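You operate a simulated robot arm through the tools that you are given. There is no shell and no other tool. Be economical: measure what you need, move in short steps, check, and stop when the job is done.

Carry out the task below with a simulated robot arm. There is one attempt and no reset: what you move stays moved.

## Task
Raise the lever arm, lock it up and set the display to pounds.
Fine: lock it with the arm pin, and flip the stack lever on. Where these are worked on the way, their far stop is far enough and under half their travel is too little: arm pin.

Only the result counts: the job must be done as asked and must still hold three seconds after the hand-in. Knocking over, shifting, dropping, spilling or breaking anything else fails it.

## Robot
A 7-joint arm with a two-finger parallel gripper, fixed in place. Base frame: the origin is at the foot of the arm, x ahead of it, y to its left, z up. Lengths are in mm, angles in degrees, forces in N, time in s.
With the tool pointing down near the work surface it reaches from about 340 to 780 mm from the base axis. Its first joint turns from -166.0 to 166.0 degrees. Payload 3.91 kg.
Tool frame: the origin (TCP) lies between the finger pads and is the grasp point; the fingertips stand 30 mm ahead of it; z points along the fingers, y is the line along which they close. Largest opening 110 mm; finger width 20, thickness 10; the body of the gripper, 48 by 112 mm, starts 55 mm behind the TCP.
Orientation is that of the tool frame in the base frame, as a unit quaternion [x, y, z, w]. With the fingers straight down and closing along the base's y, the tool's x points along the base's -x, its y along +y and its z along -z.

## Interface
- The arm moves only by the tool send_rows. Its argument "commands" is one flat list of numbers, 7 for each row, row after row: the shift along the tool's x, y, z in units of 20 mm (1.0 is 20 mm), then the turn, a rotation vector about the tool's x, y, z in units of 4 degrees (1.0 is 4 degrees), then the opening, from 0 (shut) to 1 (fully open). In form: [dx, dy, dz, wx, wy, wz, fingers, dx, dy, dz, wx, wy, wz, fingers, ...]. A call has 1 to 20 rows; each row shifts and turns the commanded pose from where the row before left it, along the tool's axes as they then stand. A call with a number of a shift or a turn outside -1 to 1 is refused whole. Each row takes 0.2 s and may step no farther than 50 mm and 8.6 degrees from the row before; otherwise, or with a gripper value out of range, the whole call is refused. Where a pose cannot be reached the arm comes as near as it can. A force on the tool above 50 N (or 10 N above the force at the start of the call, whichever is more), or a blocked arm, ends the call early, and 0.2 s more pass. Each finger travels about 153 mm/s and halts on what it meets, pressing with about 29 N; the grip force reading is that of the motor and also rises with nothing between the fingers. The clock runs only during rows and for 0.2 s after the last one: add rows that do not move to give the fingers time. It gives the time, the measured TCP pose, the force on the tool (base axes), the opening and the grip force at its end, in the units of the frame above (readings bear some noise), with the torque about the TCP (base axes, N m) and any sound that the robot's microphone picked up, and new pictures: "pictures" is both (left out), scene, wrist or none.
- Cameras (640 x 400 px; columns grow to the right, rows downward): "scene" is fixed at [394.5, -631.3, 1816.3]; the picture's right is [0.97, 0.24, 0.00], its down [0.12, -0.49, -0.87] and it looks along [-0.20, 0.84, -0.50] (base axes); focal length 327 px, centre (320, 200). "wrist" rides on the gripper at [77, 7, -114] in the tool frame; the picture's right is [-0.09, 1.00, 0.00], its down [-0.80, -0.07, -0.59] and it looks along [-0.59, -0.05, 0.80] (tool axes); focal length 270 px, centre (320, 200). There is no depth. A picture from a camera that has moved, and an enlarged one, comes with that camera's place and axes in the base frame and with its lens. The place of the scene camera against the robot may be out by one fixed shift of up to 25 mm in any direction.
- slide_trunk(by): slides the trunk up (or, below 0, down) by that many mm; the arm rides with it, the base frame stays. It gives what a move gives, with no picture.
- close_up(camera, box): a new picture of the part [left, top, right, bottom] of that camera's present view, enlarged. The clock stands still meanwhile.
- hand_in(): hands the job in; it is judged then, once.

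Go step by step. Nothing tells you positions but the pictures and the camera data: compare them with the known pose of the tool, close in by small moves and look again before you grip or let go. The budget is 120 turns and 200 pictures, counting those below and the enlarged ones. Unless the task says otherwise, let go and move clear before handing in, and close with one line.

The tools are called after ">>>" by a JSON object that holds its "api" and its "payload". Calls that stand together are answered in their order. send_rows: Moves the arm, as the interface text tells. Its arguments: {"type":"object","properties":{"commands":{"type":"array","items":{"type":"number"}},"pictures":{"type":"string","enum":["both","scene","wrist","none"]}},"required":["commands"]} The other tools are called the same way: slide_trunk (by) slides the trunk up or down; close_up (camera, box) takes an enlarged picture of a part of a camera's view; hand_in () hands the job in.

At the start:

```text
time: 0.0
tool_pos: [158.4, 298.0, 1480.5]
tool_rot: [0.0, 1.0, 0.0, 0.001]
wrist_force: [-0.3, 0.0, 0.9]
torque: [-0.02, 0.01, -0.01]
width: 110.0
gripper_force: 0.1
trunk travel left (down, up): [-575.0, 35.0]
```

scene: 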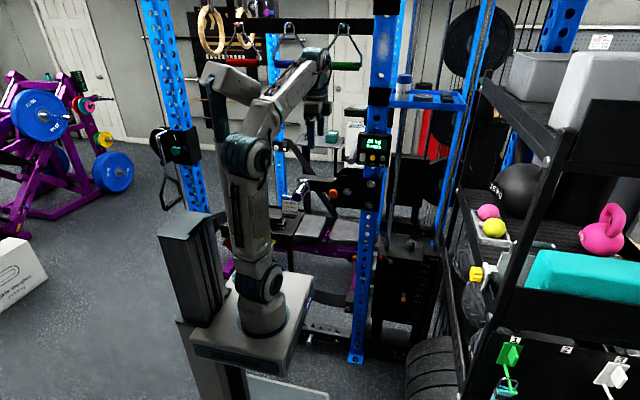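
wrist: 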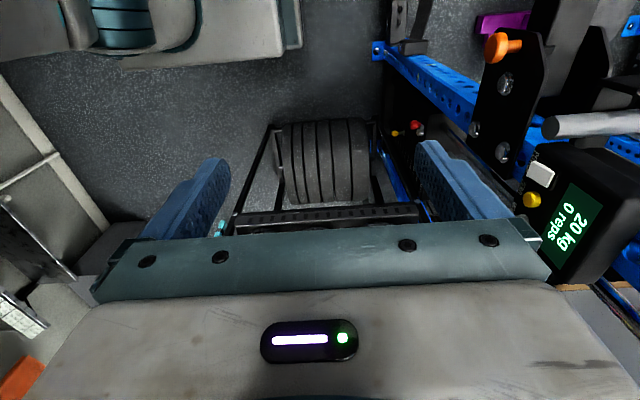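

I see a gym rack with a display (20 kg, 0 reps), an orange knob that may be the arm pin, and a lever arm. I'll zoom in to find the parts.

>>> {"api": "close_up", "payload": {"camera": "scene", "box": [260, 120, 460, 245]}}

>>> {"api": "close_up", "payload": {"camera": "scene", "box": [340, 210, 460, 370]}}

>>> {"api": "close_up", "payload": {"camera": "wrist", "box": [360, 0, 640, 280]}}

>>> {"api": "close_up", "payload": {"camera": "scene", "box": [440, 180, 640, 400]}}

```text
3.20 times, centred on (360, 182) of scene
camera zoom: at [394.5, -631.3, 1816.3], right [0.97, 0.24, 0.0], down [0.12, -0.49, -0.87], along [-0.2, 0.84, -0.5], focal length 1046 px, centre (192, 256)
```

zoom: 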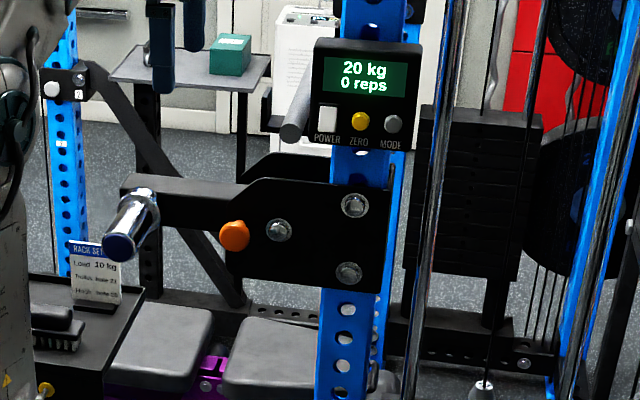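

```text
2.50 times, centred on (400, 290) of scene
camera zoom: at [394.5, -631.3, 1816.3], right [0.97, 0.24, 0.0], down [0.12, -0.49, -0.87], along [-0.2, 0.84, -0.5], focal length 817 px, centre (120, -25)
```

zoom: 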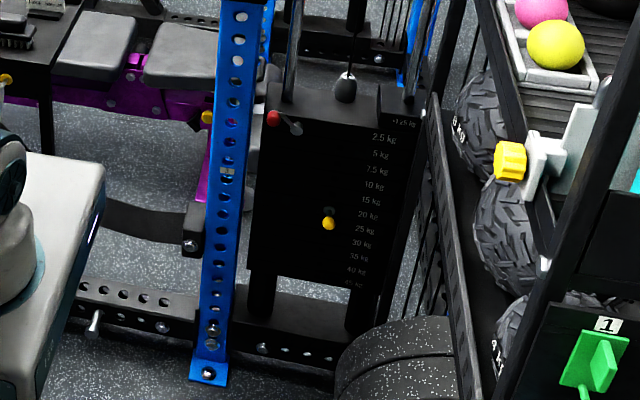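

```text
1.43 times, centred on (500, 140) of wrist
camera zoom: at [82.3, 303.1, 1594.4], right [0.09, 1.0, 0.0], down [0.8, -0.07, 0.59], along [0.59, -0.05, -0.8], focal length 386 px, centre (63, 286)
```

zoom: 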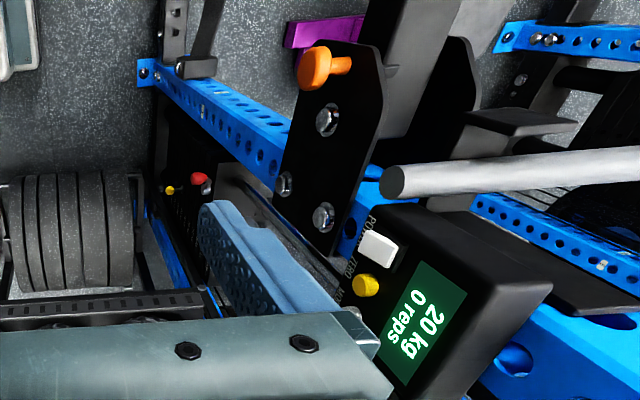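

```text
1.82 times, centred on (540, 290) of scene
camera zoom: at [394.5, -631.3, 1816.3], right [0.97, 0.24, 0.0], down [0.12, -0.49, -0.87], along [-0.2, 0.84, -0.5], focal length 594 px, centre (-80, 36)
```

zoom: 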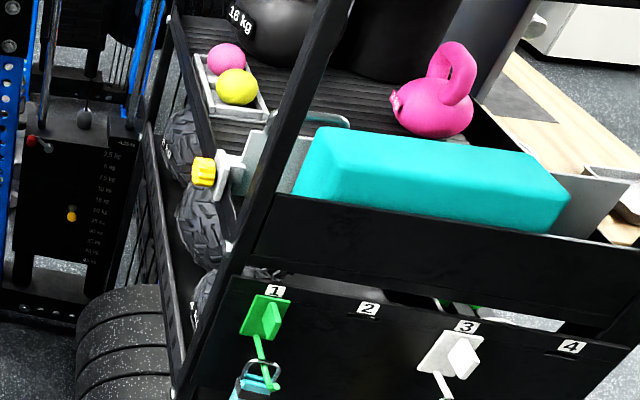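

>>> {"api": "close_up", "payload": {"camera": "scene", "box": [285, 160, 385, 223]}}

>>> {"api": "close_up", "payload": {"camera": "scene", "box": [270, 185, 320, 220]}}

>>> {"api": "close_up", "payload": {"camera": "scene", "box": [385, 230, 445, 270]}}

>>> {"api": "close_up", "payload": {"camera": "scene", "box": [350, 130, 395, 170]}}

```text
6.35 times, centred on (335, 192) of scene
camera zoom: at [394.5, -631.3, 1816.3], right [0.97, 0.24, 0.0], down [0.12, -0.49, -0.87], along [-0.2, 0.84, -0.5], focal length 2074 px, centre (225, 254)
```

zoom: 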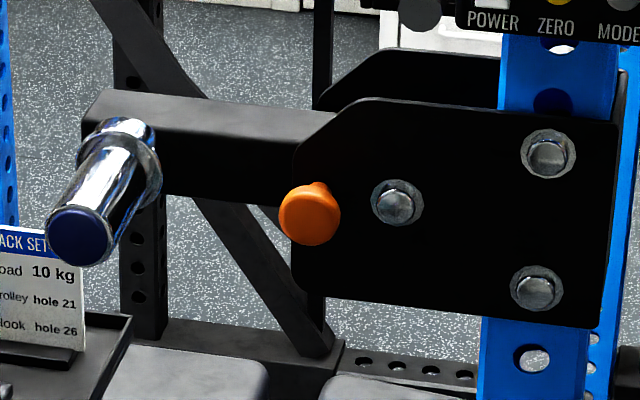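

```text
11.43 times, centred on (295, 202) of scene
camera zoom: at [394.5, -631.3, 1816.3], right [0.97, 0.24, 0.0], down [0.12, -0.49, -0.87], along [-0.2, 0.84, -0.5], focal length 3734 px, centre (606, 171)
```

zoom: 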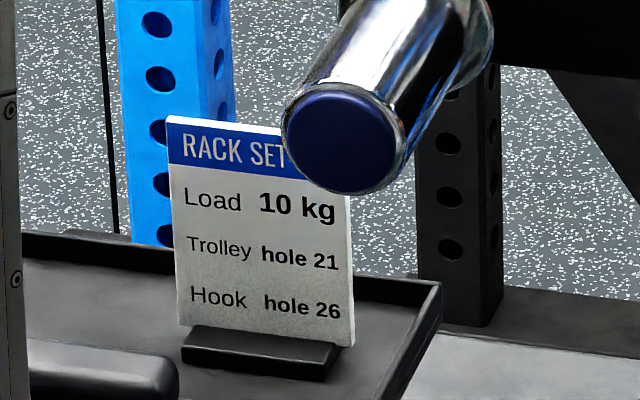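

```text
10.00 times, centred on (415, 250) of scene
camera zoom: at [394.5, -631.3, 1816.3], right [0.97, 0.24, 0.0], down [0.12, -0.49, -0.87], along [-0.2, 0.84, -0.5], focal length 3267 px, centre (-630, -300)
```

zoom: 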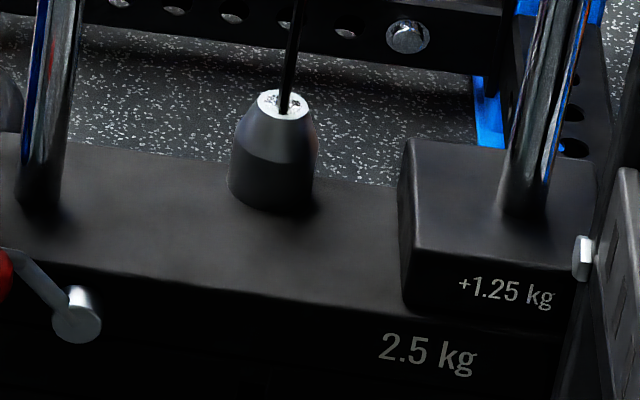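

```text
10.00 times, centred on (372, 150) of scene
camera zoom: at [394.5, -631.3, 1816.3], right [0.97, 0.24, 0.0], down [0.12, -0.49, -0.87], along [-0.2, 0.84, -0.5], focal length 3267 px, centre (-205, 700)
```

zoom: 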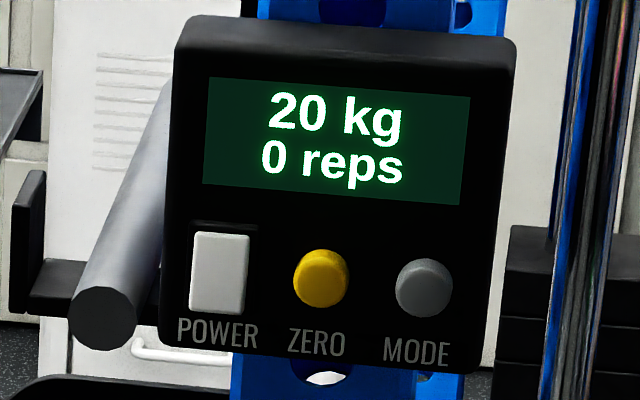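

The lever arm is the beam with the chrome handle, and the orange knob at about (163, 555, 1149) is the arm pin. The red stack lever is at about (392, 551, 852), and MODE is the grey button on the display. I'll turn the tool to point along +y with the camera above.

>>> {"api": "send_rows", "payload": {"commands": [0, 0, 0, -0.962, 0.962, 0.962, 0.5, 0, 0, 0, -0.962, 0.962, 0.962, 0.5, 0, 0, 0, -0.962, 0.962, 0.962, 0.5, 0, 0, 0, -0.962, 0.962, 0.962, 0.5, 0, 0, 0, -0.962, 0.962, 0.962, 0.5, 0, 0, 0, -0.962, 0.962, 0.962, 0.5, 0, 0, 0, -0.962, 0.962, 0.962, 0.5, 0, 0, 0, -0.962, 0.962, 0.962, 0.5, 0, 0, 0, -0.962, 0.962, 0.962, 0.5, 0, 0, 0, -0.962, 0.962, 0.962, 0.5, 0, 0, 0, -0.962, 0.962, 0.962, 0.5, 0, 0, 0, -0.962, 0.962, 0.962, 0.5, 0, 0, 0, -0.962, 0.962, 0.962, 0.5, 0, 0, 0, -0.962, 0.962, 0.962, 0.5, 0, 0, 0, -0.962, 0.962, 0.962, 0.5, 0, 0, 0, -0.962, 0.962, 0.962, 0.5, 0, 0, 0, -0.962, 0.962, 0.962, 0.5, 0, 0, 0, -0.962, 0.962, 0.962, 0.5]}}

```text
time: 3.8
tool_pos: [159.0, 296.6, 1480.9]
tool_rot: [0.501, 0.499, 0.501, -0.5]
wrist_force: [-0.6, -0.4, -0.5]
torque: [0.01, 0.01, 0.0]
width: 54.9
gripper_force: 0.0
trunk travel left (down, up): [-575.0, 35.0]
camera wrist: at [166.3, 181.6, 1556.8], right [1.0, 0.0, -0.09], down [-0.07, -0.59, -0.8], along [-0.05, 0.81, -0.59], focal length 270 px, centre (320, 200)
```

scene: 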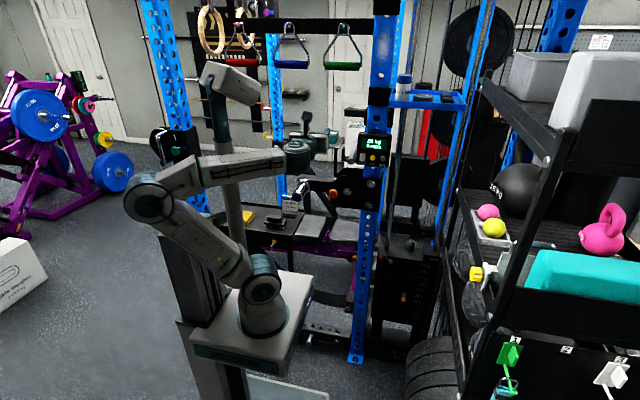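
wrist: 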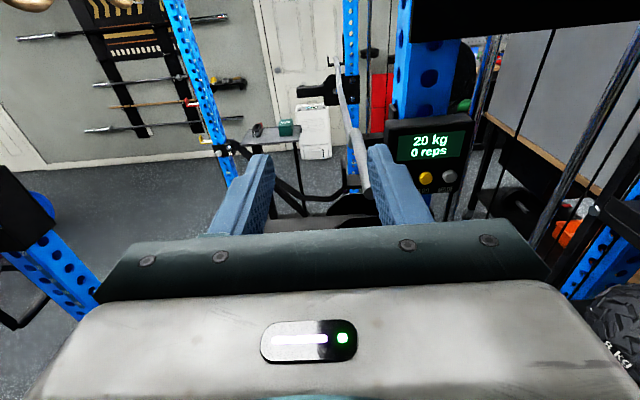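

>>> {"api": "slide_trunk", "payload": {"by": -180}}

>>> {"api": "send_rows", "payload": {"commands": [0, 1, 0, 0, 0, 0, 0, 0, 1, 0, 0, 0, 0, 0, 0, 1, 0, 0, 0, 0, 0, 0, 1, 0, 0, 0, 0, 0, 0, 1, 0, 0, 0, 0, 0, 0, 1, 0, 0, 0, 0, 0, 0, 1, 0.5, 0, 0, 0, 0, 0, 1, 0.5, 0, 0, 0, 0, 0, 1, 0.5, 0, 0, 0, 0, 0, 1, 0.5, 0, 0, 0, 0, 0, 0.25, 0.5, 0, 0, 0, 0]}}

```text
time: 5.8
tool_pos: [181.2, 318.7, 1274.8]
tool_rot: [0.528, 0.498, 0.458, -0.513]
wrist_force: [-0.5, 0.3, -0.6]
torque: [0.0, 0.0, -0.01]
width: 55.0
gripper_force: 0.0
trunk travel left (down, up): [-395.0, 215.0]
```

```text
time: 8.2
tool_pos: [364.7, 347.9, 1300.5]
tool_rot: [-0.5, -0.5, -0.5, 0.5]
wrist_force: [0.2, -0.6, -0.6]
torque: [-0.04, -0.02, 0.02]
width: 0.0
gripper_force: 28.9
trunk travel left (down, up): [-395.0, 215.0]
camera wrist: at [371.3, 232.2, 1376.5], right [1.0, 0.0, -0.09], down [-0.07, -0.59, -0.8], along [-0.05, 0.8, -0.59], focal length 270 px, centre (320, 200)
```

scene: 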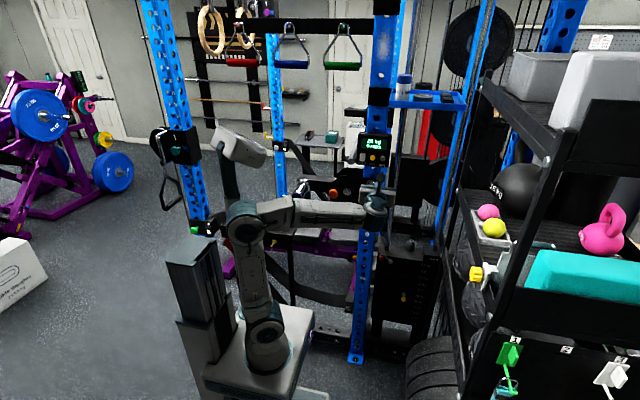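
wrist: 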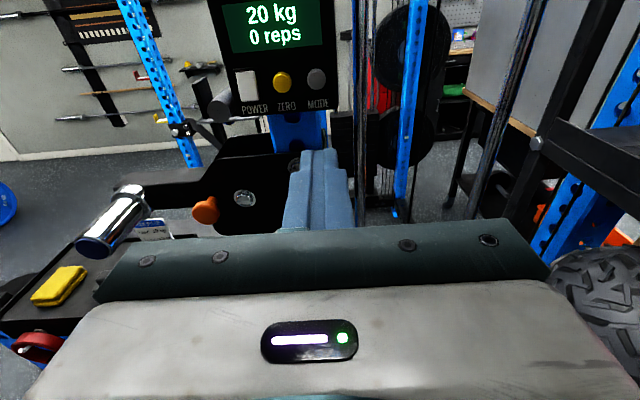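

MODE is at about (362, 570, 1303). I'll approach it with closed fingers.

>>> {"api": "send_rows", "payload": {"commands": [0.1, -0.13, 1, 0, 0, 0, 0, 0, 0, 1, 0, 0, 0, 0, 0, 0, 1, 0, 0, 0, 0, 0, 0, 1, 0, 0, 0, 0, 0, 0, 1, 0, 0, 0, 0, 0, 0, 1, 0, 0, 0, 0, 0, 0, 1, 0, 0, 0, 0, 0, 0, 1, 0, 0, 0, 0, 0, 0, 0.6, 0, 0, 0, 0]}}

>>> {"api": "close_up", "payload": {"camera": "scene", "box": [340, 120, 420, 170]}}

```text
time: 10.2
tool_pos: [361.5, 520.0, 1300.7]
tool_rot: [0.5, 0.5, 0.5, -0.5]
wrist_force: [0.6, 0.3, 0.2]
torque: [0.02, 0.0, -0.01]
width: 0.0
gripper_force: 28.8
trunk travel left (down, up): [-395.0, 215.0]
camera wrist: at [368.9, 403.4, 1377.8], right [1.0, 0.0, -0.09], down [-0.07, -0.59, -0.8], along [-0.05, 0.8, -0.59], focal length 270 px, centre (320, 200)
```

scene: 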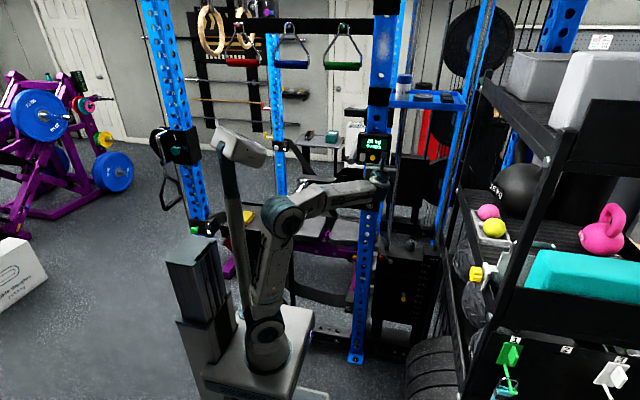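
wrist: 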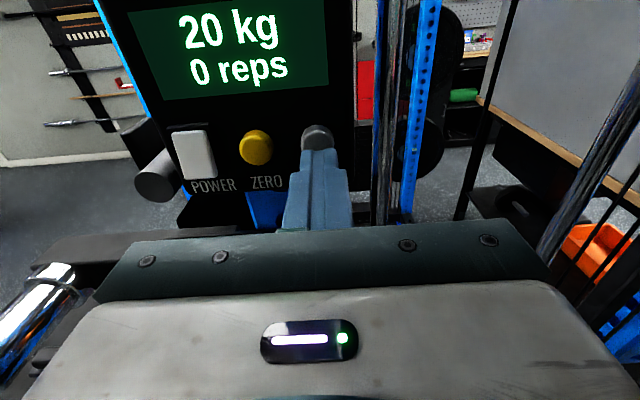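

```text
8.00 times, centred on (380, 145) of scene
camera zoom: at [394.5, -631.3, 1816.3], right [0.97, 0.24, 0.0], down [0.12, -0.49, -0.87], along [-0.2, 0.84, -0.5], focal length 2614 px, centre (-160, 640)
```

zoom: 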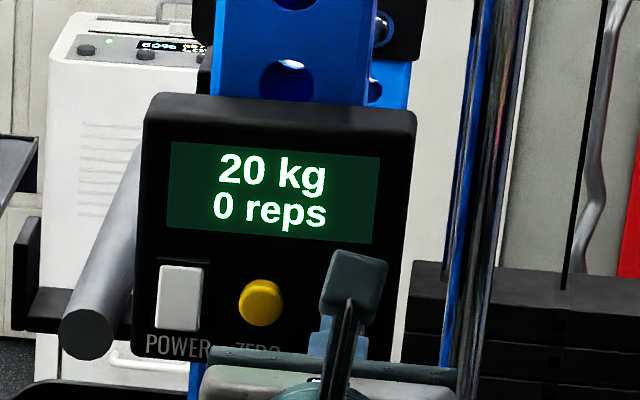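

>>> {"api": "send_rows", "payload": {"commands": [0.25, 0, 0.5, 0, 0, 0, 0, 0, 0, 0.25, 0, 0, 0, 0, 0, 0, 0.25, 0, 0, 0, 0], "pictures": "wrist"}}

```text
time: 11.0
tool_pos: [360.4, 538.3, 1308.1]
tool_rot: [-0.5, -0.5, -0.5, 0.5]
wrist_force: [-2.6, -9.5, -3.8]
torque: [-0.12, 0.03, 0.11]
width: 0.0
gripper_force: 29.3
trunk travel left (down, up): [-395.0, 215.0]
camera wrist: at [368.9, 422.2, 1384.7], right [1.0, 0.0, -0.09], down [-0.07, -0.59, -0.8], along [-0.05, 0.8, -0.59], focal length 270 px, centre (320, 200)
```

wrist: 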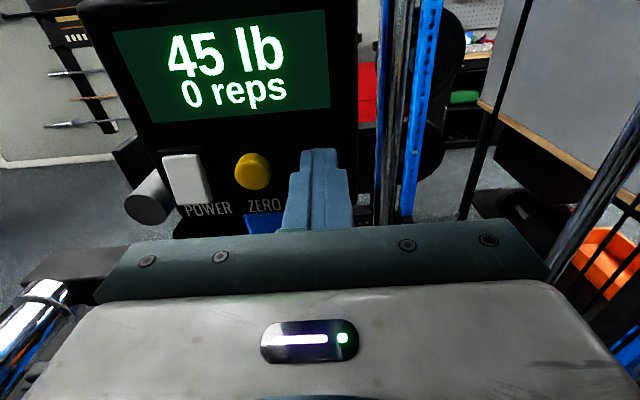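

Display now reads 45 lb. I'll back off and move over to view the arm pin.

>>> {"api": "send_rows", "payload": {"commands": [0, 0, -1, 0, 0, 0, 0, 0, 0, -1, 0, 0, 0, 0, 0, 0, -1, 0, 0, 0, 0, 0, 0, -1, 0, 0, 0, 0, 0, 0, -1, 0, 0, 0, 0, 0, 0, -1, 0, 0, 0, 0, 0, 0, -1, 0, 0, 0, 0, 0, 0, -1, 0, 0, 0, 0, 0, -1, -0.5, 0, 0, 0, 0, 0, -1, 0, 0, 0, 0, 0, 0, -1, 0, 0, 0, 0, 0, 0, -1, 0, 0, 0, 0, 0, 0, -1, 0, 0, 0, 0, 0, 0, -1, 0, 0, 0, 0, 0.3, 0, -1, 0, 0, 0, 0, 0.4, 0, -1, 0, 0, 0, 0, 0.5, 0, -1, 0, 0, 0, 0, 0.5, 0, -0.8, 0, 0, 0, 0, 0.5], "pictures": "none"}}

>>> {"api": "slide_trunk", "payload": {"by": -110}}

>>> {"api": "send_rows", "payload": {"commands": [0, 0, 0, 0, 0, 0, 0.5, 0, 0, 0, 0, 0, 0, 0.5]}}

```text
time: 14.8
tool_pos: [171.0, 369.7, 1306.7]
tool_rot: [0.504, 0.499, 0.497, -0.501]
wrist_force: [0.3, 0.7, -0.1]
torque: [0.02, 0.0, 0.01]
width: 55.0
gripper_force: 0.0
trunk travel left (down, up): [-395.0, 215.0]
```

```text
time: 16.2
tool_pos: [185.2, 381.1, 1182.4]
tool_rot: [0.523, 0.494, 0.474, -0.507]
wrist_force: [0.5, 0.9, -0.2]
torque: [0.01, -0.05, -0.01]
width: 54.9
gripper_force: 0.0
trunk travel left (down, up): [-285.0, 325.0]
```

```text
time: 17.0
tool_pos: [190.3, 383.7, 1173.7]
tool_rot: [0.528, 0.492, 0.469, -0.508]
wrist_force: [-0.5, 0.3, 0.0]
torque: [0.0, -0.02, 0.02]
width: 55.0
gripper_force: 0.1
trunk travel left (down, up): [-285.0, 325.0]
stopped in row 2: the arm was blocked; the commanded pose is now the measured one
camera wrist: at [203.9, 270.9, 1255.2], right [0.99, 0.0, -0.16], down [-0.13, -0.63, -0.77], along [-0.1, 0.78, -0.62], focal length 270 px, centre (320, 200)
```

scene: 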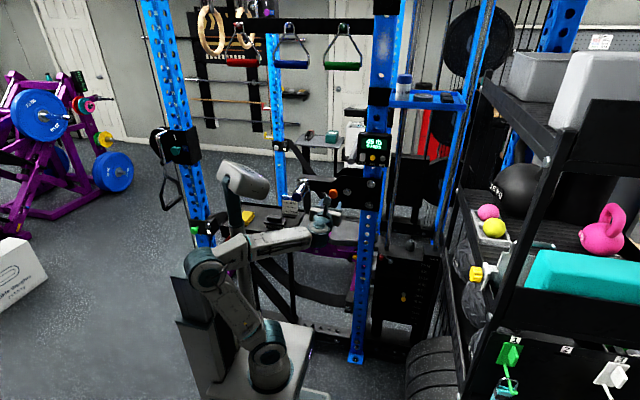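
wrist: 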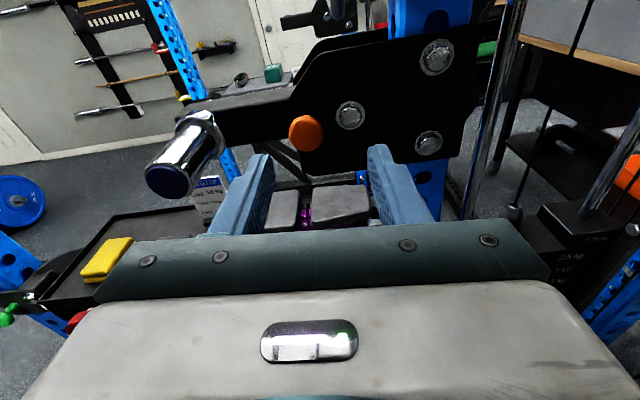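

The knob is at about (164, 570, 1122) and the chrome handle end at about (30, 496, 1130). The arm was too folded at this spot, so I'll move outward and straighten the tool, heading for the knob.

>>> {"api": "send_rows", "payload": {"commands": [0, 0, 0.8, 0, 0.31, -0.54, 0.6, 0, 0, 0.8, 0, 0.31, -0.54, 0.6, 0, 0, 0.8, 0, 0, 0, 0.6, -0.6, -0.3, 0.8, 0, 0, 0, 0.6, -0.6, -0.3, 0.8, 0, 0, 0, 0.6, -0.6, -0.3, 0.8, 0, 0, 0, 0.6, -0.6, -0.3, 0, 0, 0, 0, 0.6]}}

```text
time: 18.6
tool_pos: [162.3, 478.4, 1128.3]
tool_rot: [0.493, 0.502, 0.505, -0.5]
wrist_force: [0.4, -0.4, -0.2]
torque: [0.02, -0.01, -0.03]
width: 66.0
gripper_force: 0.0
trunk travel left (down, up): [-285.0, 325.0]
camera wrist: at [169.5, 361.3, 1204.9], right [1.0, 0.0, -0.07], down [-0.06, -0.59, -0.81], along [-0.05, 0.81, -0.59], focal length 270 px, centre (320, 200)
```

scene: 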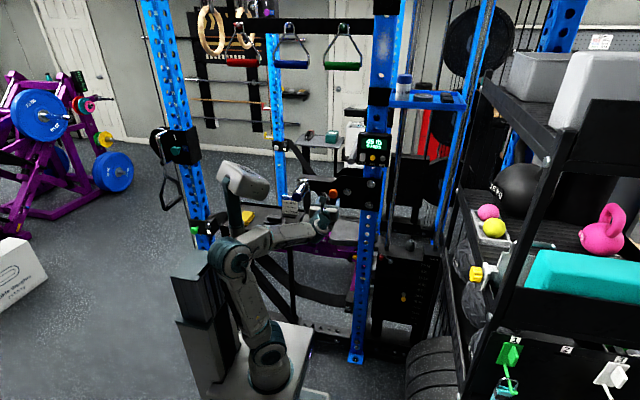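
wrist: 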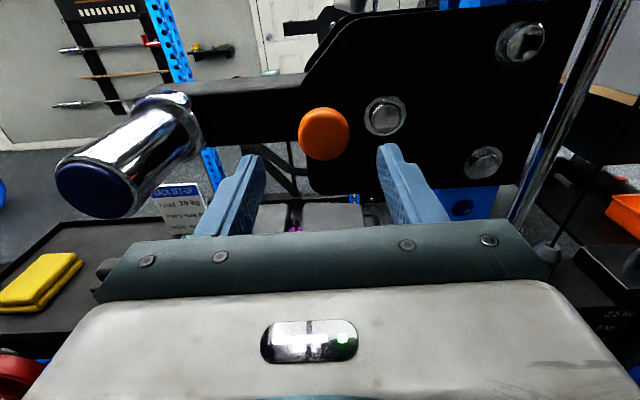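

>>> {"api": "send_rows", "payload": {"commands": [-0.25, 0.05, 0.8, 0, 0, 0, 0.5, -0.2, 0.05, 0.8, 0, 0, 0, 0.5, 0, 0, 0.8, 0, 0, 0, 0.5, 0, 0, 0.8, 0, 0, 0, 0.5], "pictures": "wrist"}}

>>> {"api": "close_up", "payload": {"camera": "scene", "box": [285, 160, 385, 223]}}

```text
time: 19.6
tool_pos: [164.8, 541.7, 1121.0]
tool_rot: [0.494, 0.502, 0.505, -0.5]
wrist_force: [-0.7, -0.8, 0.0]
torque: [-0.03, 0.01, -0.02]
width: 54.9
gripper_force: 0.0
trunk travel left (down, up): [-285.0, 325.0]
camera wrist: at [172.2, 425.4, 1195.7], right [1.0, 0.0, -0.07], down [-0.06, -0.59, -0.81], along [-0.05, 0.81, -0.59], focal length 270 px, centre (320, 200)
```

wrist: 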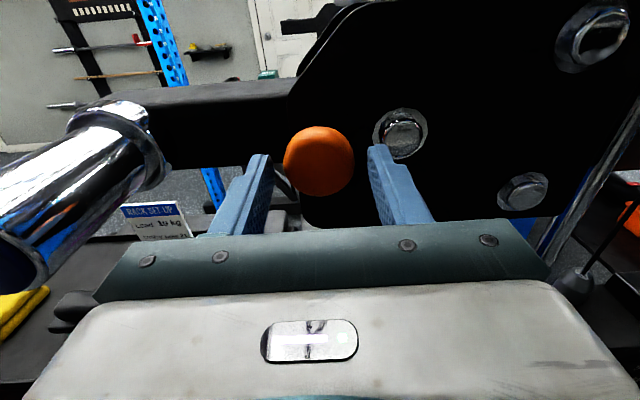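

```text
6.35 times, centred on (335, 192) of scene
camera zoom: at [394.5, -631.3, 1816.3], right [0.97, 0.24, 0.0], down [0.12, -0.49, -0.87], along [-0.2, 0.84, -0.5], focal length 2074 px, centre (225, 254)
```

zoom: 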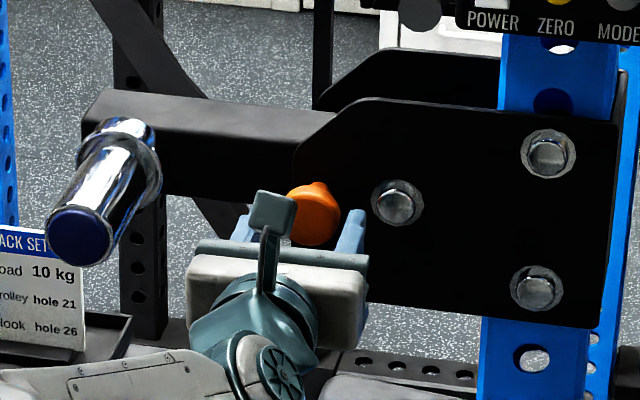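

>>> {"api": "send_rows", "payload": {"commands": [-0.1, 0, 0.5, 0, 0, 0, 0.5, 0, 0, 0.5, 0, 0, 0, 0.5, 0, 0, 0.3, 0, 0, 0, 0.5], "pictures": "wrist"}}

```text
time: 20.4
tool_pos: [165.5, 567.1, 1118.1]
tool_rot: [0.494, 0.502, 0.505, -0.499]
wrist_force: [-0.9, 0.4, -0.2]
torque: [0.0, 0.0, 0.0]
width: 55.0
gripper_force: 0.1
trunk travel left (down, up): [-285.0, 325.0]
camera wrist: at [172.1, 451.1, 1193.6], right [1.0, 0.0, -0.07], down [-0.06, -0.59, -0.81], along [-0.05, 0.81, -0.59], focal length 270 px, centre (320, 200)
```

wrist: 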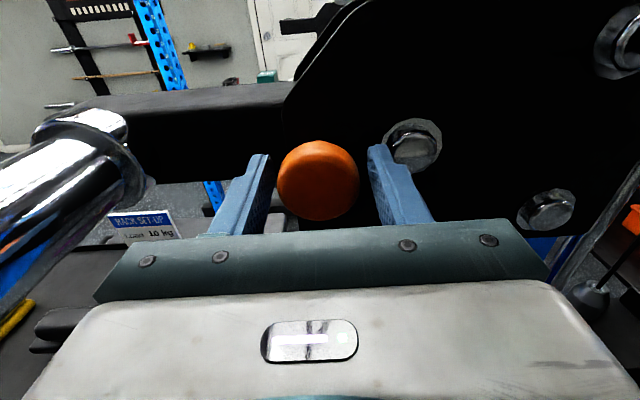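

>>> {"api": "send_rows", "payload": {"commands": [0, 0, 0.25, 0, 0, 0, 0.5, 0, 0, 0, 0, 0, 0, 0, 0, 0, 0, 0, 0, 0, 0, 0, 0, 0, 0, 0, 0, 0], "pictures": "wrist"}}

```text
time: 21.4
tool_pos: [164.8, 571.4, 1117.8]
tool_rot: [0.494, 0.502, 0.505, -0.499]
wrist_force: [-0.8, -0.5, -0.8]
torque: [0.13, -0.02, -0.03]
width: 41.0
gripper_force: 45.7
trunk travel left (down, up): [-285.0, 325.0]
camera wrist: at [171.7, 455.9, 1194.1], right [1.0, 0.0, -0.07], down [-0.06, -0.59, -0.81], along [-0.05, 0.81, -0.59], focal length 270 px, centre (320, 200)
```

wrist: 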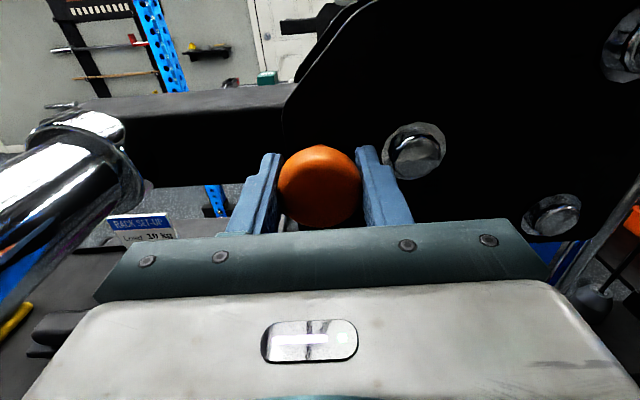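

Knob is gripped. Now pull it straight out toward −y.

>>> {"api": "send_rows", "payload": {"commands": [0, 0, -0.25, 0, 0, 0, 0, 0, 0, -0.25, 0, 0, 0, 0, 0, 0, -0.25, 0, 0, 0, 0, 0, 0, -0.25, 0, 0, 0, 0, 0, 0, -0.25, 0, 0, 0, 0, 0, 0, -0.25, 0, 0, 0, 0], "pictures": "wrist"}}

>>> {"api": "close_up", "payload": {"camera": "scene", "box": [285, 160, 385, 223]}}

```text
time: 22.8
tool_pos: [164.1, 549.8, 1116.5]
tool_rot: [0.495, 0.502, 0.503, -0.499]
wrist_force: [7.5, 33.0, 17.6]
torque: [-0.03, -0.02, 0.07]
width: 41.2
gripper_force: 45.0
trunk travel left (down, up): [-285.0, 325.0]
camera wrist: at [171.8, 433.5, 1193.7], right [1.0, 0.0, -0.08], down [-0.06, -0.59, -0.81], along [-0.05, 0.81, -0.59], focal length 270 px, centre (320, 200)
```

wrist: 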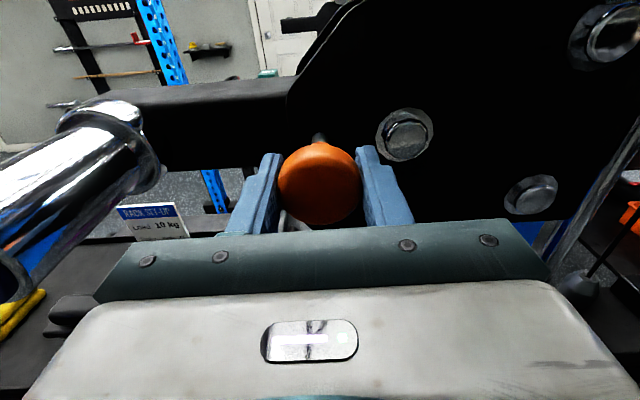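

```text
6.35 times, centred on (335, 192) of scene
camera zoom: at [394.5, -631.3, 1816.3], right [0.97, 0.24, 0.0], down [0.12, -0.49, -0.87], along [-0.2, 0.84, -0.5], focal length 2074 px, centre (225, 254)
```

zoom: 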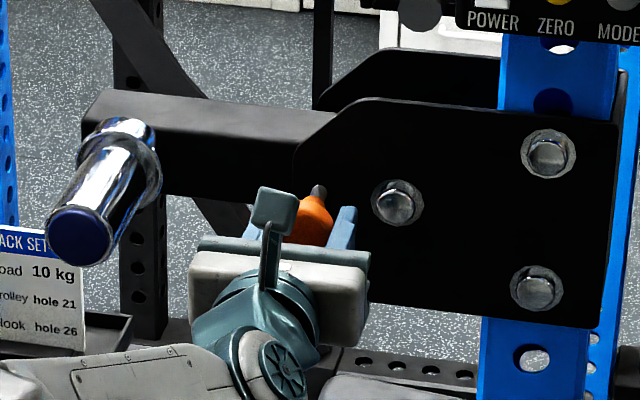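

The pin moved out about 22 mm and then met resistance. I'll let go and see whether it stays out.

>>> {"api": "send_rows", "payload": {"commands": [0, 0, -0.05, 0, 0, 0, 0, 0, 0, 0, 0, 0, 0, 0.5, 0, 0, 0, 0, 0, 0, 0.5, 0, 0, -0.6, 0, 0, 0, 0.5, 0, 0, -0.6, 0, 0, 0, 0.5], "pictures": "wrist"}}

>>> {"api": "close_up", "payload": {"camera": "scene", "box": [285, 160, 385, 223]}}

```text
time: 24.0
tool_pos: [164.6, 516.4, 1117.6]
tool_rot: [0.494, 0.502, 0.506, -0.499]
wrist_force: [0.3, 0.5, 0.5]
torque: [0.01, -0.03, -0.01]
width: 55.1
gripper_force: 0.1
trunk travel left (down, up): [-285.0, 325.0]
camera wrist: at [171.5, 401.1, 1193.5], right [1.0, 0.0, -0.07], down [-0.06, -0.59, -0.81], along [-0.05, 0.81, -0.59], focal length 270 px, centre (320, 200)
```

wrist: 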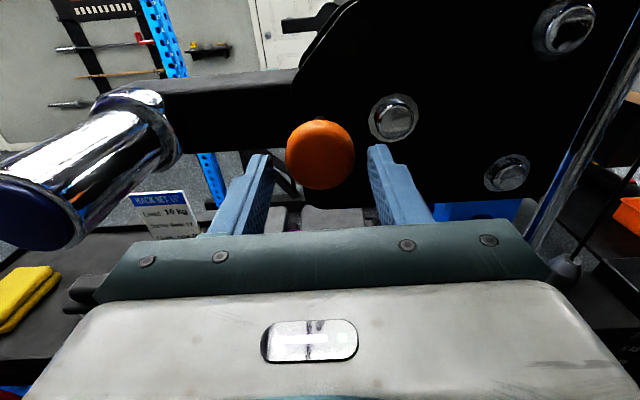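

```text
6.35 times, centred on (335, 192) of scene
camera zoom: at [394.5, -631.3, 1816.3], right [0.97, 0.24, 0.0], down [0.12, -0.49, -0.87], along [-0.2, 0.84, -0.5], focal length 2074 px, centre (225, 254)
```

zoom: 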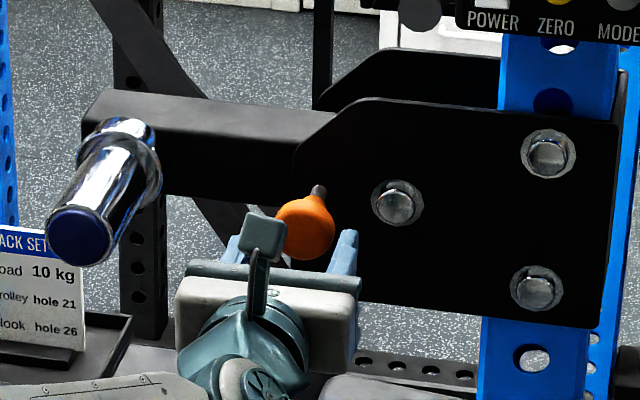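

The pin stays out. Next I'll slip the closed fingers under the chrome handle, passing below it.

>>> {"api": "send_rows", "payload": {"commands": [-1, 0, 0, 0, 0, 0, 0.2, -1, 0, 0, 0, 0, 0, 0, -1, 0, 0, 0, 0, 0, 0, 0, -1, 0, 0, 0, 0, 0, 0, -1, 0, 0, 0, 0, 0, 0, -1, 0, 0, 0, 0, 0, 0, -1, 0, 0, 0, 0, 0, 0, -1, 0, 0, 0, 0, 0, 0, -1, 0, 0, 0, 0, 0, 0, -0.7, 0.5, 0, 0, 0, 0, 0, 0, 0.5, 0, 0, 0, 0]}}

>>> {"api": "close_up", "payload": {"camera": "scene", "box": [260, 160, 360, 223]}}

```text
time: 26.4
tool_pos: [135.3, 511.1, 1082.4]
tool_rot: [0.538, 0.431, 0.546, -0.477]
wrist_force: [0.5, 0.2, 0.7]
torque: [0.04, -0.04, 0.01]
width: 0.0
gripper_force: 38.3
trunk travel left (down, up): [-285.0, 325.0]
stopped in row 11: the arm was blocked; the commanded pose is now the measured one
camera wrist: at [124.5, 391.4, 1151.2], right [0.98, -0.17, -0.13], down [-0.2, -0.52, -0.83], along [0.07, 0.83, -0.55], focal length 270 px, centre (320, 200)
```

scene: 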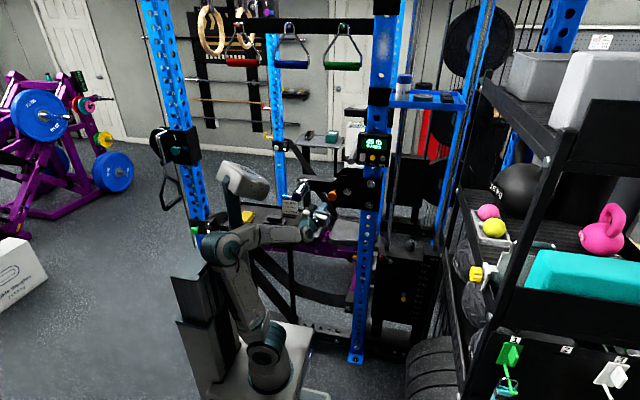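
wrist: 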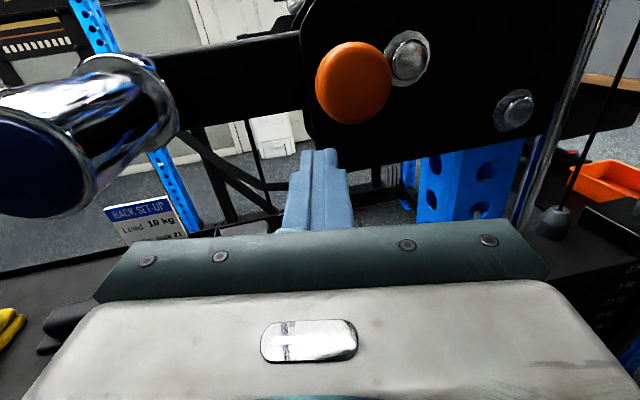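

```text
6.35 times, centred on (310, 192) of scene
camera zoom: at [394.5, -631.3, 1816.3], right [0.97, 0.24, 0.0], down [0.12, -0.49, -0.87], along [-0.2, 0.84, -0.5], focal length 2074 px, centre (384, 254)
```

zoom: 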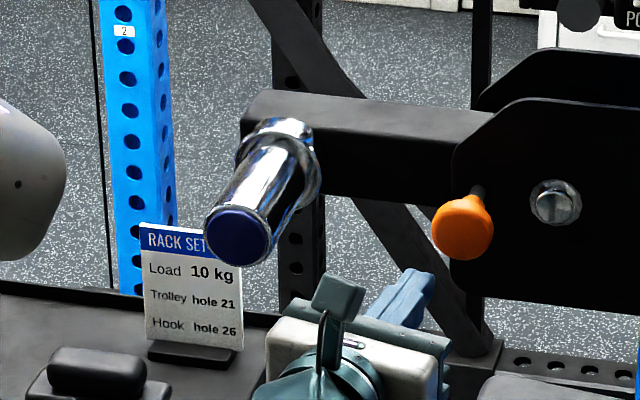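

>>> {"api": "close_up", "payload": {"camera": "scene", "box": [160, 150, 340, 400]}}

```text
1.60 times, centred on (250, 275) of scene
camera zoom: at [394.5, -631.3, 1816.3], right [0.97, 0.24, 0.0], down [0.12, -0.49, -0.87], along [-0.2, 0.84, -0.5], focal length 523 px, centre (432, 80)
```

zoom: 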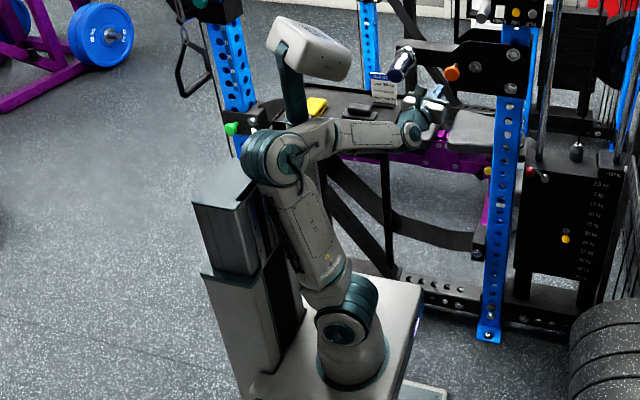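

The arm gets blocked when folded this close with a level tool, so I'll grip the handle from above with the tool pointing down instead. First I'll back off and rise.

>>> {"api": "send_rows", "payload": {"commands": [0, 0, -1, 0, 0, 0, 0, 0, 0, -1, 0, 0, 0, 0, 0.5, 0.5, -1, 0, 0, 0, 0, 1, 0.5, 0, 0, 0, 0, 0, 1, 0, 0, 0, 0, 0, 0, 1, 0, 0, 0, 0, 0, 0, 1, 0, 0, 0, 0, 0, 0, 1, 0, 0, 0, 0, 0, 0, 1, 0, 0, 0, 0, 0, 0, 1, 0, 0, 0.84, -0.26, -0.18, 0, 1, 0, 0, 0.84, -0.26, -0.18, 0, 0, 0, 0, 0.84, -0.26, -0.18, 0]}}

```text
time: 29.0
tool_pos: [146.0, 439.5, 1247.1]
tool_rot: [-0.499, -0.501, -0.499, 0.501]
wrist_force: [0.0, 0.5, 0.4]
torque: [0.04, 0.02, -0.01]
width: 0.0
gripper_force: 37.6
trunk travel left (down, up): [-285.0, 325.0]
camera wrist: at [154.1, 323.2, 1323.1], right [1.0, 0.0, -0.09], down [-0.07, -0.59, -0.8], along [-0.05, 0.8, -0.59], focal length 270 px, centre (320, 200)
```

scene: 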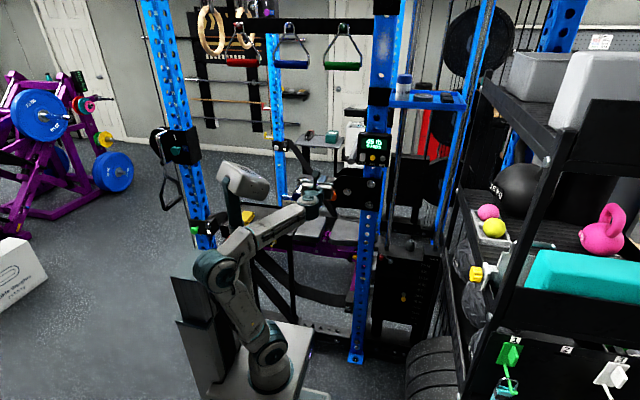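
wrist: 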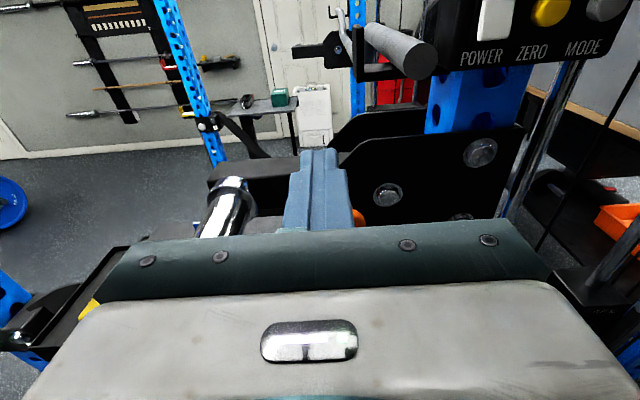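

At this height relative to the trunk the arm moves freely, so lowering the trunk should let me get under the handle with a level tool.

>>> {"api": "slide_trunk", "payload": {"by": -170}}

>>> {"api": "send_rows", "payload": {"commands": [0, 0, 0, 0, 0, 0, 0]}}

```text
time: 30.9
tool_pos: [145.8, 438.6, 1077.2]
tool_rot: [-0.499, -0.5, -0.5, 0.5]
wrist_force: [0.5, -0.2, -0.2]
torque: [-0.02, -0.02, 0.02]
width: 0.0
gripper_force: 37.1
trunk travel left (down, up): [-115.0, 495.0]
```

```text
time: 31.3
tool_pos: [147.6, 438.6, 1077.5]
tool_rot: [-0.499, -0.501, -0.499, 0.501]
wrist_force: [0.3, 0.6, -0.1]
torque: [-0.03, 0.03, -0.02]
width: 0.1
gripper_force: 37.6
trunk travel left (down, up): [-115.0, 495.0]
camera wrist: at [154.7, 323.3, 1153.3], right [1.0, 0.0, -0.09], down [-0.07, -0.59, -0.8], along [-0.05, 0.81, -0.59], focal length 270 px, centre (320, 200)
```

scene: 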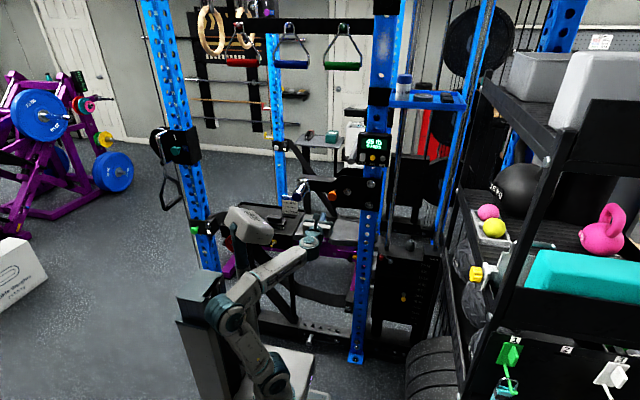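
wrist: 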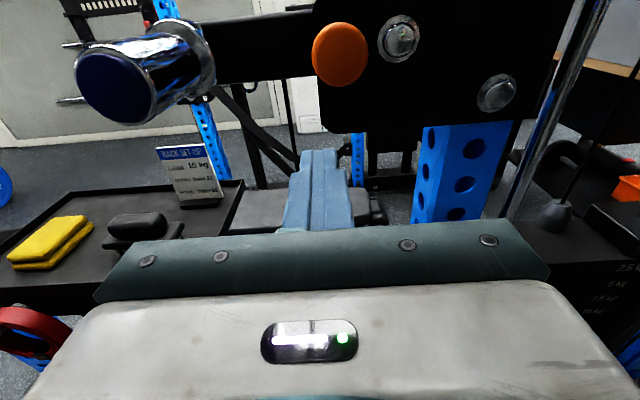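

>>> {"api": "send_rows", "payload": {"commands": [-0.6, -0.8, 0.4, 0, 0, 0, 0, -0.6, -0.8, 0.4, 0, 0, 0, 0, 0, -0.8, 0, 0, 0, 0, 0, 0, -0.8, 0, 0, 0, 0, 0, 0, -0.8, 0, 0, 0, 0, 0, 0, -0.8, 0, 0, 0, 0, 0, 0, -0.8, 0, 0, 0, 0, 0, 0, -0.2, 0, 0, 0, 0, 0, 0, 0, 0, 0, 0, 0, 0]}}

```text
time: 33.3
tool_pos: [36.7, 459.7, 1046.1]
tool_rot: [0.507, 0.499, 0.493, -0.501]
wrist_force: [-0.8, 0.2, -0.1]
torque: [-0.03, -0.02, -0.01]
width: 0.0
gripper_force: 37.2
trunk travel left (down, up): [-115.0, 495.0]
camera wrist: at [46.3, 345.0, 1124.3], right [0.99, 0.0, -0.1], down [-0.08, -0.6, -0.79], along [-0.06, 0.8, -0.6], focal length 270 px, centre (320, 200)
```

scene: 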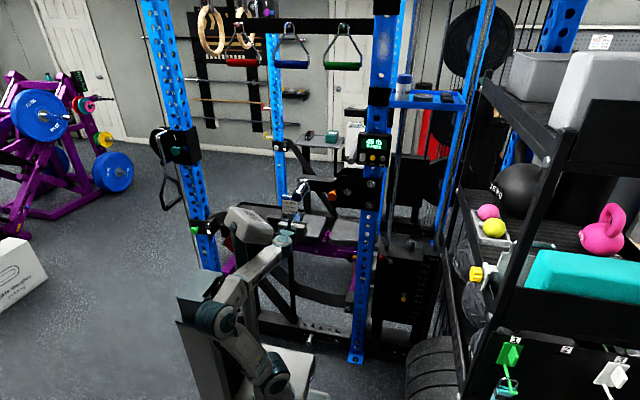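
wrist: 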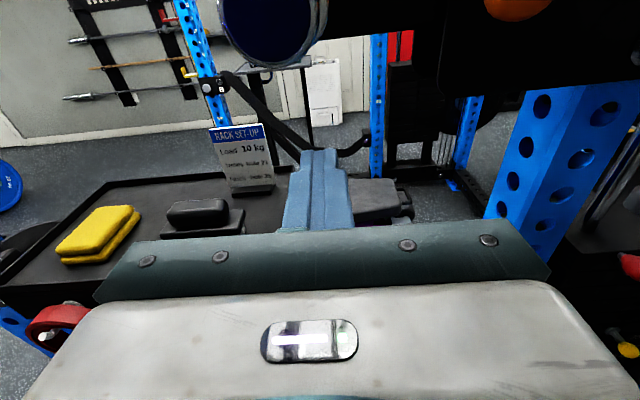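

>>> {"api": "send_rows", "payload": {"commands": [0, -0.1, 0.9, 0, 0, 0, 0, 0, -0.1, 0.9, 0, 0, 0, 0, 0, -0.1, 0.9, 0, 0, 0, 0, 0, -0.1, 0.9, 0, 0, 0, 0, 0.7, 0, 0, 0, 0, 0, 0, 0.5, 0, 0, 0, 0, 0, 0]}}

>>> {"api": "close_up", "payload": {"camera": "scene", "box": [260, 160, 360, 223]}}

```text
time: 34.7
tool_pos: [21.6, 526.0, 1075.9]
tool_rot: [-0.499, -0.501, -0.5, 0.501]
wrist_force: [-0.8, -0.1, 0.1]
torque: [0.02, 0.03, 0.01]
width: 0.0
gripper_force: 37.4
trunk travel left (down, up): [-115.0, 495.0]
camera wrist: at [30.1, 410.8, 1152.9], right [1.0, 0.0, -0.09], down [-0.07, -0.59, -0.8], along [-0.05, 0.81, -0.59], focal length 270 px, centre (320, 200)
```

scene: 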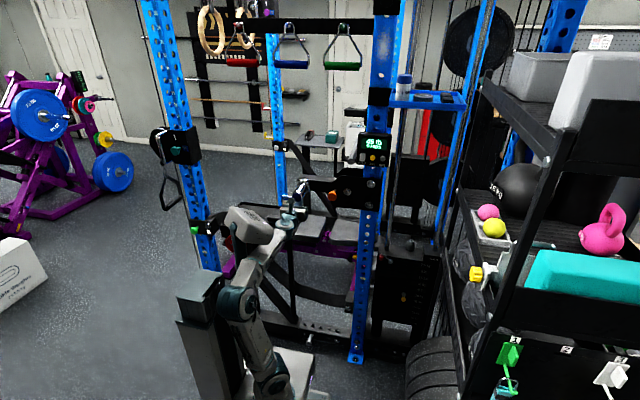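
wrist: 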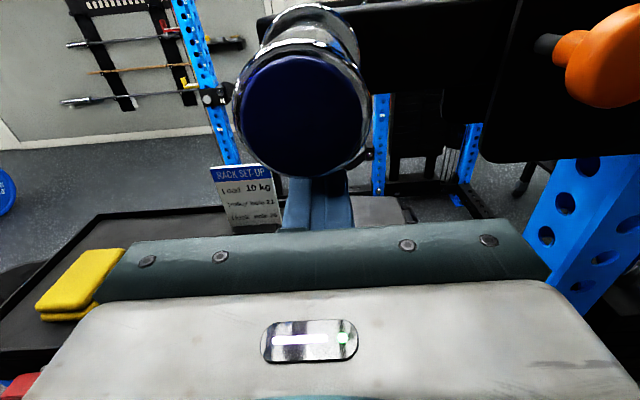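

```text
6.35 times, centred on (310, 192) of scene
camera zoom: at [394.5, -631.3, 1816.3], right [0.97, 0.24, 0.0], down [0.12, -0.49, -0.87], along [-0.2, 0.84, -0.5], focal length 2074 px, centre (384, 254)
```

zoom: 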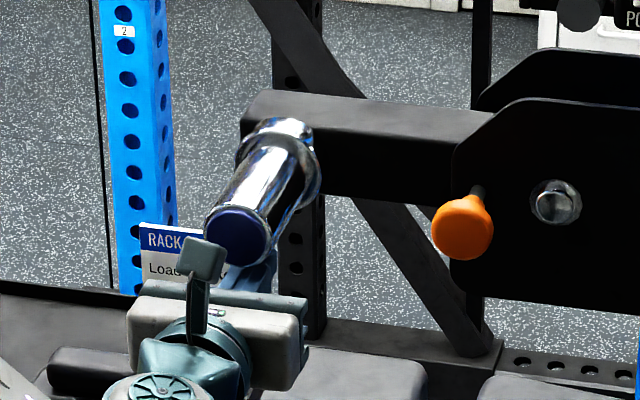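

Fingers are under the handle. I'll lift gently now.

>>> {"api": "send_rows", "payload": {"commands": [0.5, 0, 0, 0, 0, 0, 0, 0.4, 0, 0, 0, 0, 0, 0, 0.4, 0, 0, 0, 0, 0, 0, 0.4, 0.05, 0, 0, 0, 0, 0, 0.4, 0.05, 0, 0, 0, 0, 0], "pictures": "wrist"}}

>>> {"api": "close_up", "payload": {"camera": "scene", "box": [260, 140, 387, 220]}}

```text
time: 35.9
tool_pos: [36.8, 532.7, 1103.4]
tool_rot: [0.514, 0.5, 0.49, -0.495]
wrist_force: [-2.4, -0.5, -12.6]
torque: [0.43, -0.23, -0.07]
width: 0.0
gripper_force: 37.6
trunk travel left (down, up): [-115.0, 495.0]
camera wrist: at [45.2, 418.9, 1182.1], right [0.99, -0.01, -0.11], down [-0.09, -0.62, -0.78], along [-0.06, 0.79, -0.61], focal length 270 px, centre (320, 200)
```

wrist: 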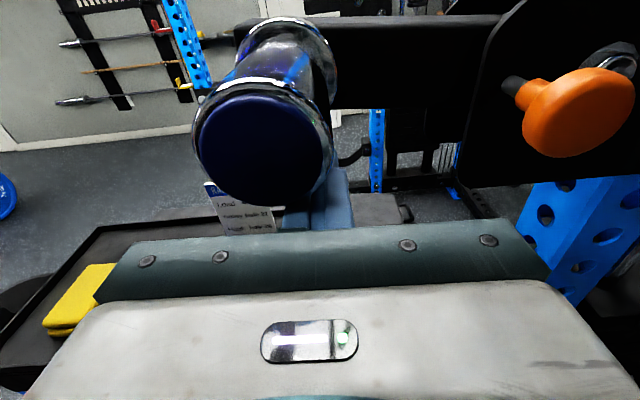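

```text
5.00 times, centred on (324, 180) of scene
camera zoom: at [394.5, -631.3, 1816.3], right [0.97, 0.24, 0.0], down [0.12, -0.49, -0.87], along [-0.2, 0.84, -0.5], focal length 1634 px, centre (302, 300)
```

zoom: 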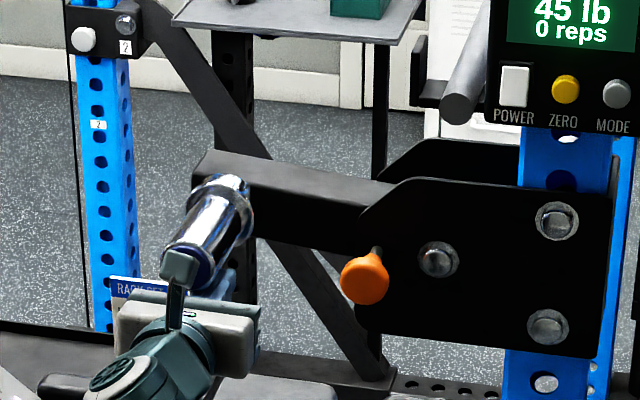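

>>> {"api": "close_up", "payload": {"camera": "scene", "box": [170, 180, 340, 350]}}

```text
2.35 times, centred on (255, 265) of scene
camera zoom: at [394.5, -631.3, 1816.3], right [0.97, 0.24, 0.0], down [0.12, -0.49, -0.87], along [-0.2, 0.84, -0.5], focal length 769 px, centre (473, 47)
```

zoom: 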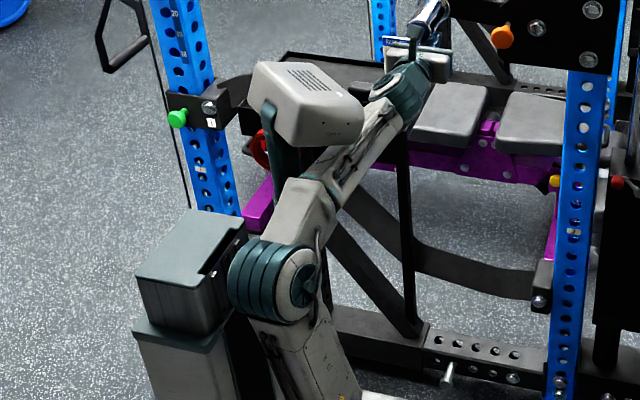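

The robot's own head touches the forearm when I raise the arm itself. I'll drop slightly to clear it and lift the lever with the trunk slide instead, since the head rides along.

>>> {"api": "send_rows", "payload": {"commands": [-0.7, 0.4, 0, 0, 0, 0, 0, -0.6, 0.3, 0, 0, 0, 0, 0, 0, 0, 0, 0, 0, 0, 0], "pictures": "none"}}

>>> {"api": "slide_trunk", "payload": {"by": 50}}

>>> {"api": "close_up", "payload": {"camera": "scene", "box": [260, 140, 387, 220]}}

```text
time: 36.7
tool_pos: [38.2, 525.9, 1092.4]
tool_rot: [0.498, 0.502, 0.5, -0.5]
wrist_force: [-5.8, -0.6, -13.0]
torque: [0.15, -0.23, -0.05]
width: 0.0
gripper_force: 38.0
trunk travel left (down, up): [-115.0, 495.0]
```

```text
time: 37.6
tool_pos: [42.3, 527.0, 1142.1]
tool_rot: [0.499, 0.501, 0.5, -0.5]
wrist_force: [0.4, -1.4, -9.4]
torque: [-0.02, -0.11, 0.0]
width: 0.0
gripper_force: 37.6
trunk travel left (down, up): [-165.0, 445.0]
```

```text
5.00 times, centred on (324, 180) of scene
camera zoom: at [394.5, -631.3, 1816.3], right [0.97, 0.24, 0.0], down [0.12, -0.49, -0.87], along [-0.2, 0.84, -0.5], focal length 1634 px, centre (302, 300)
```

zoom: 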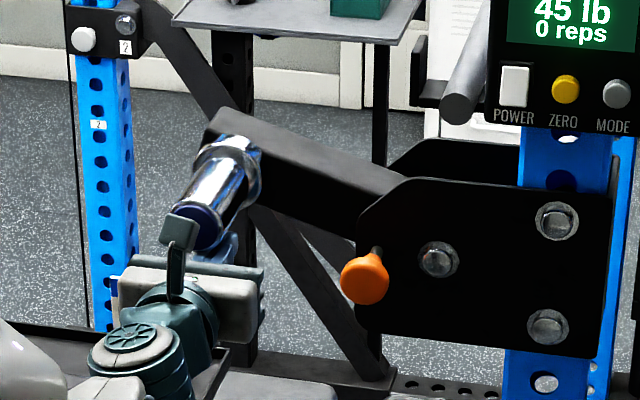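

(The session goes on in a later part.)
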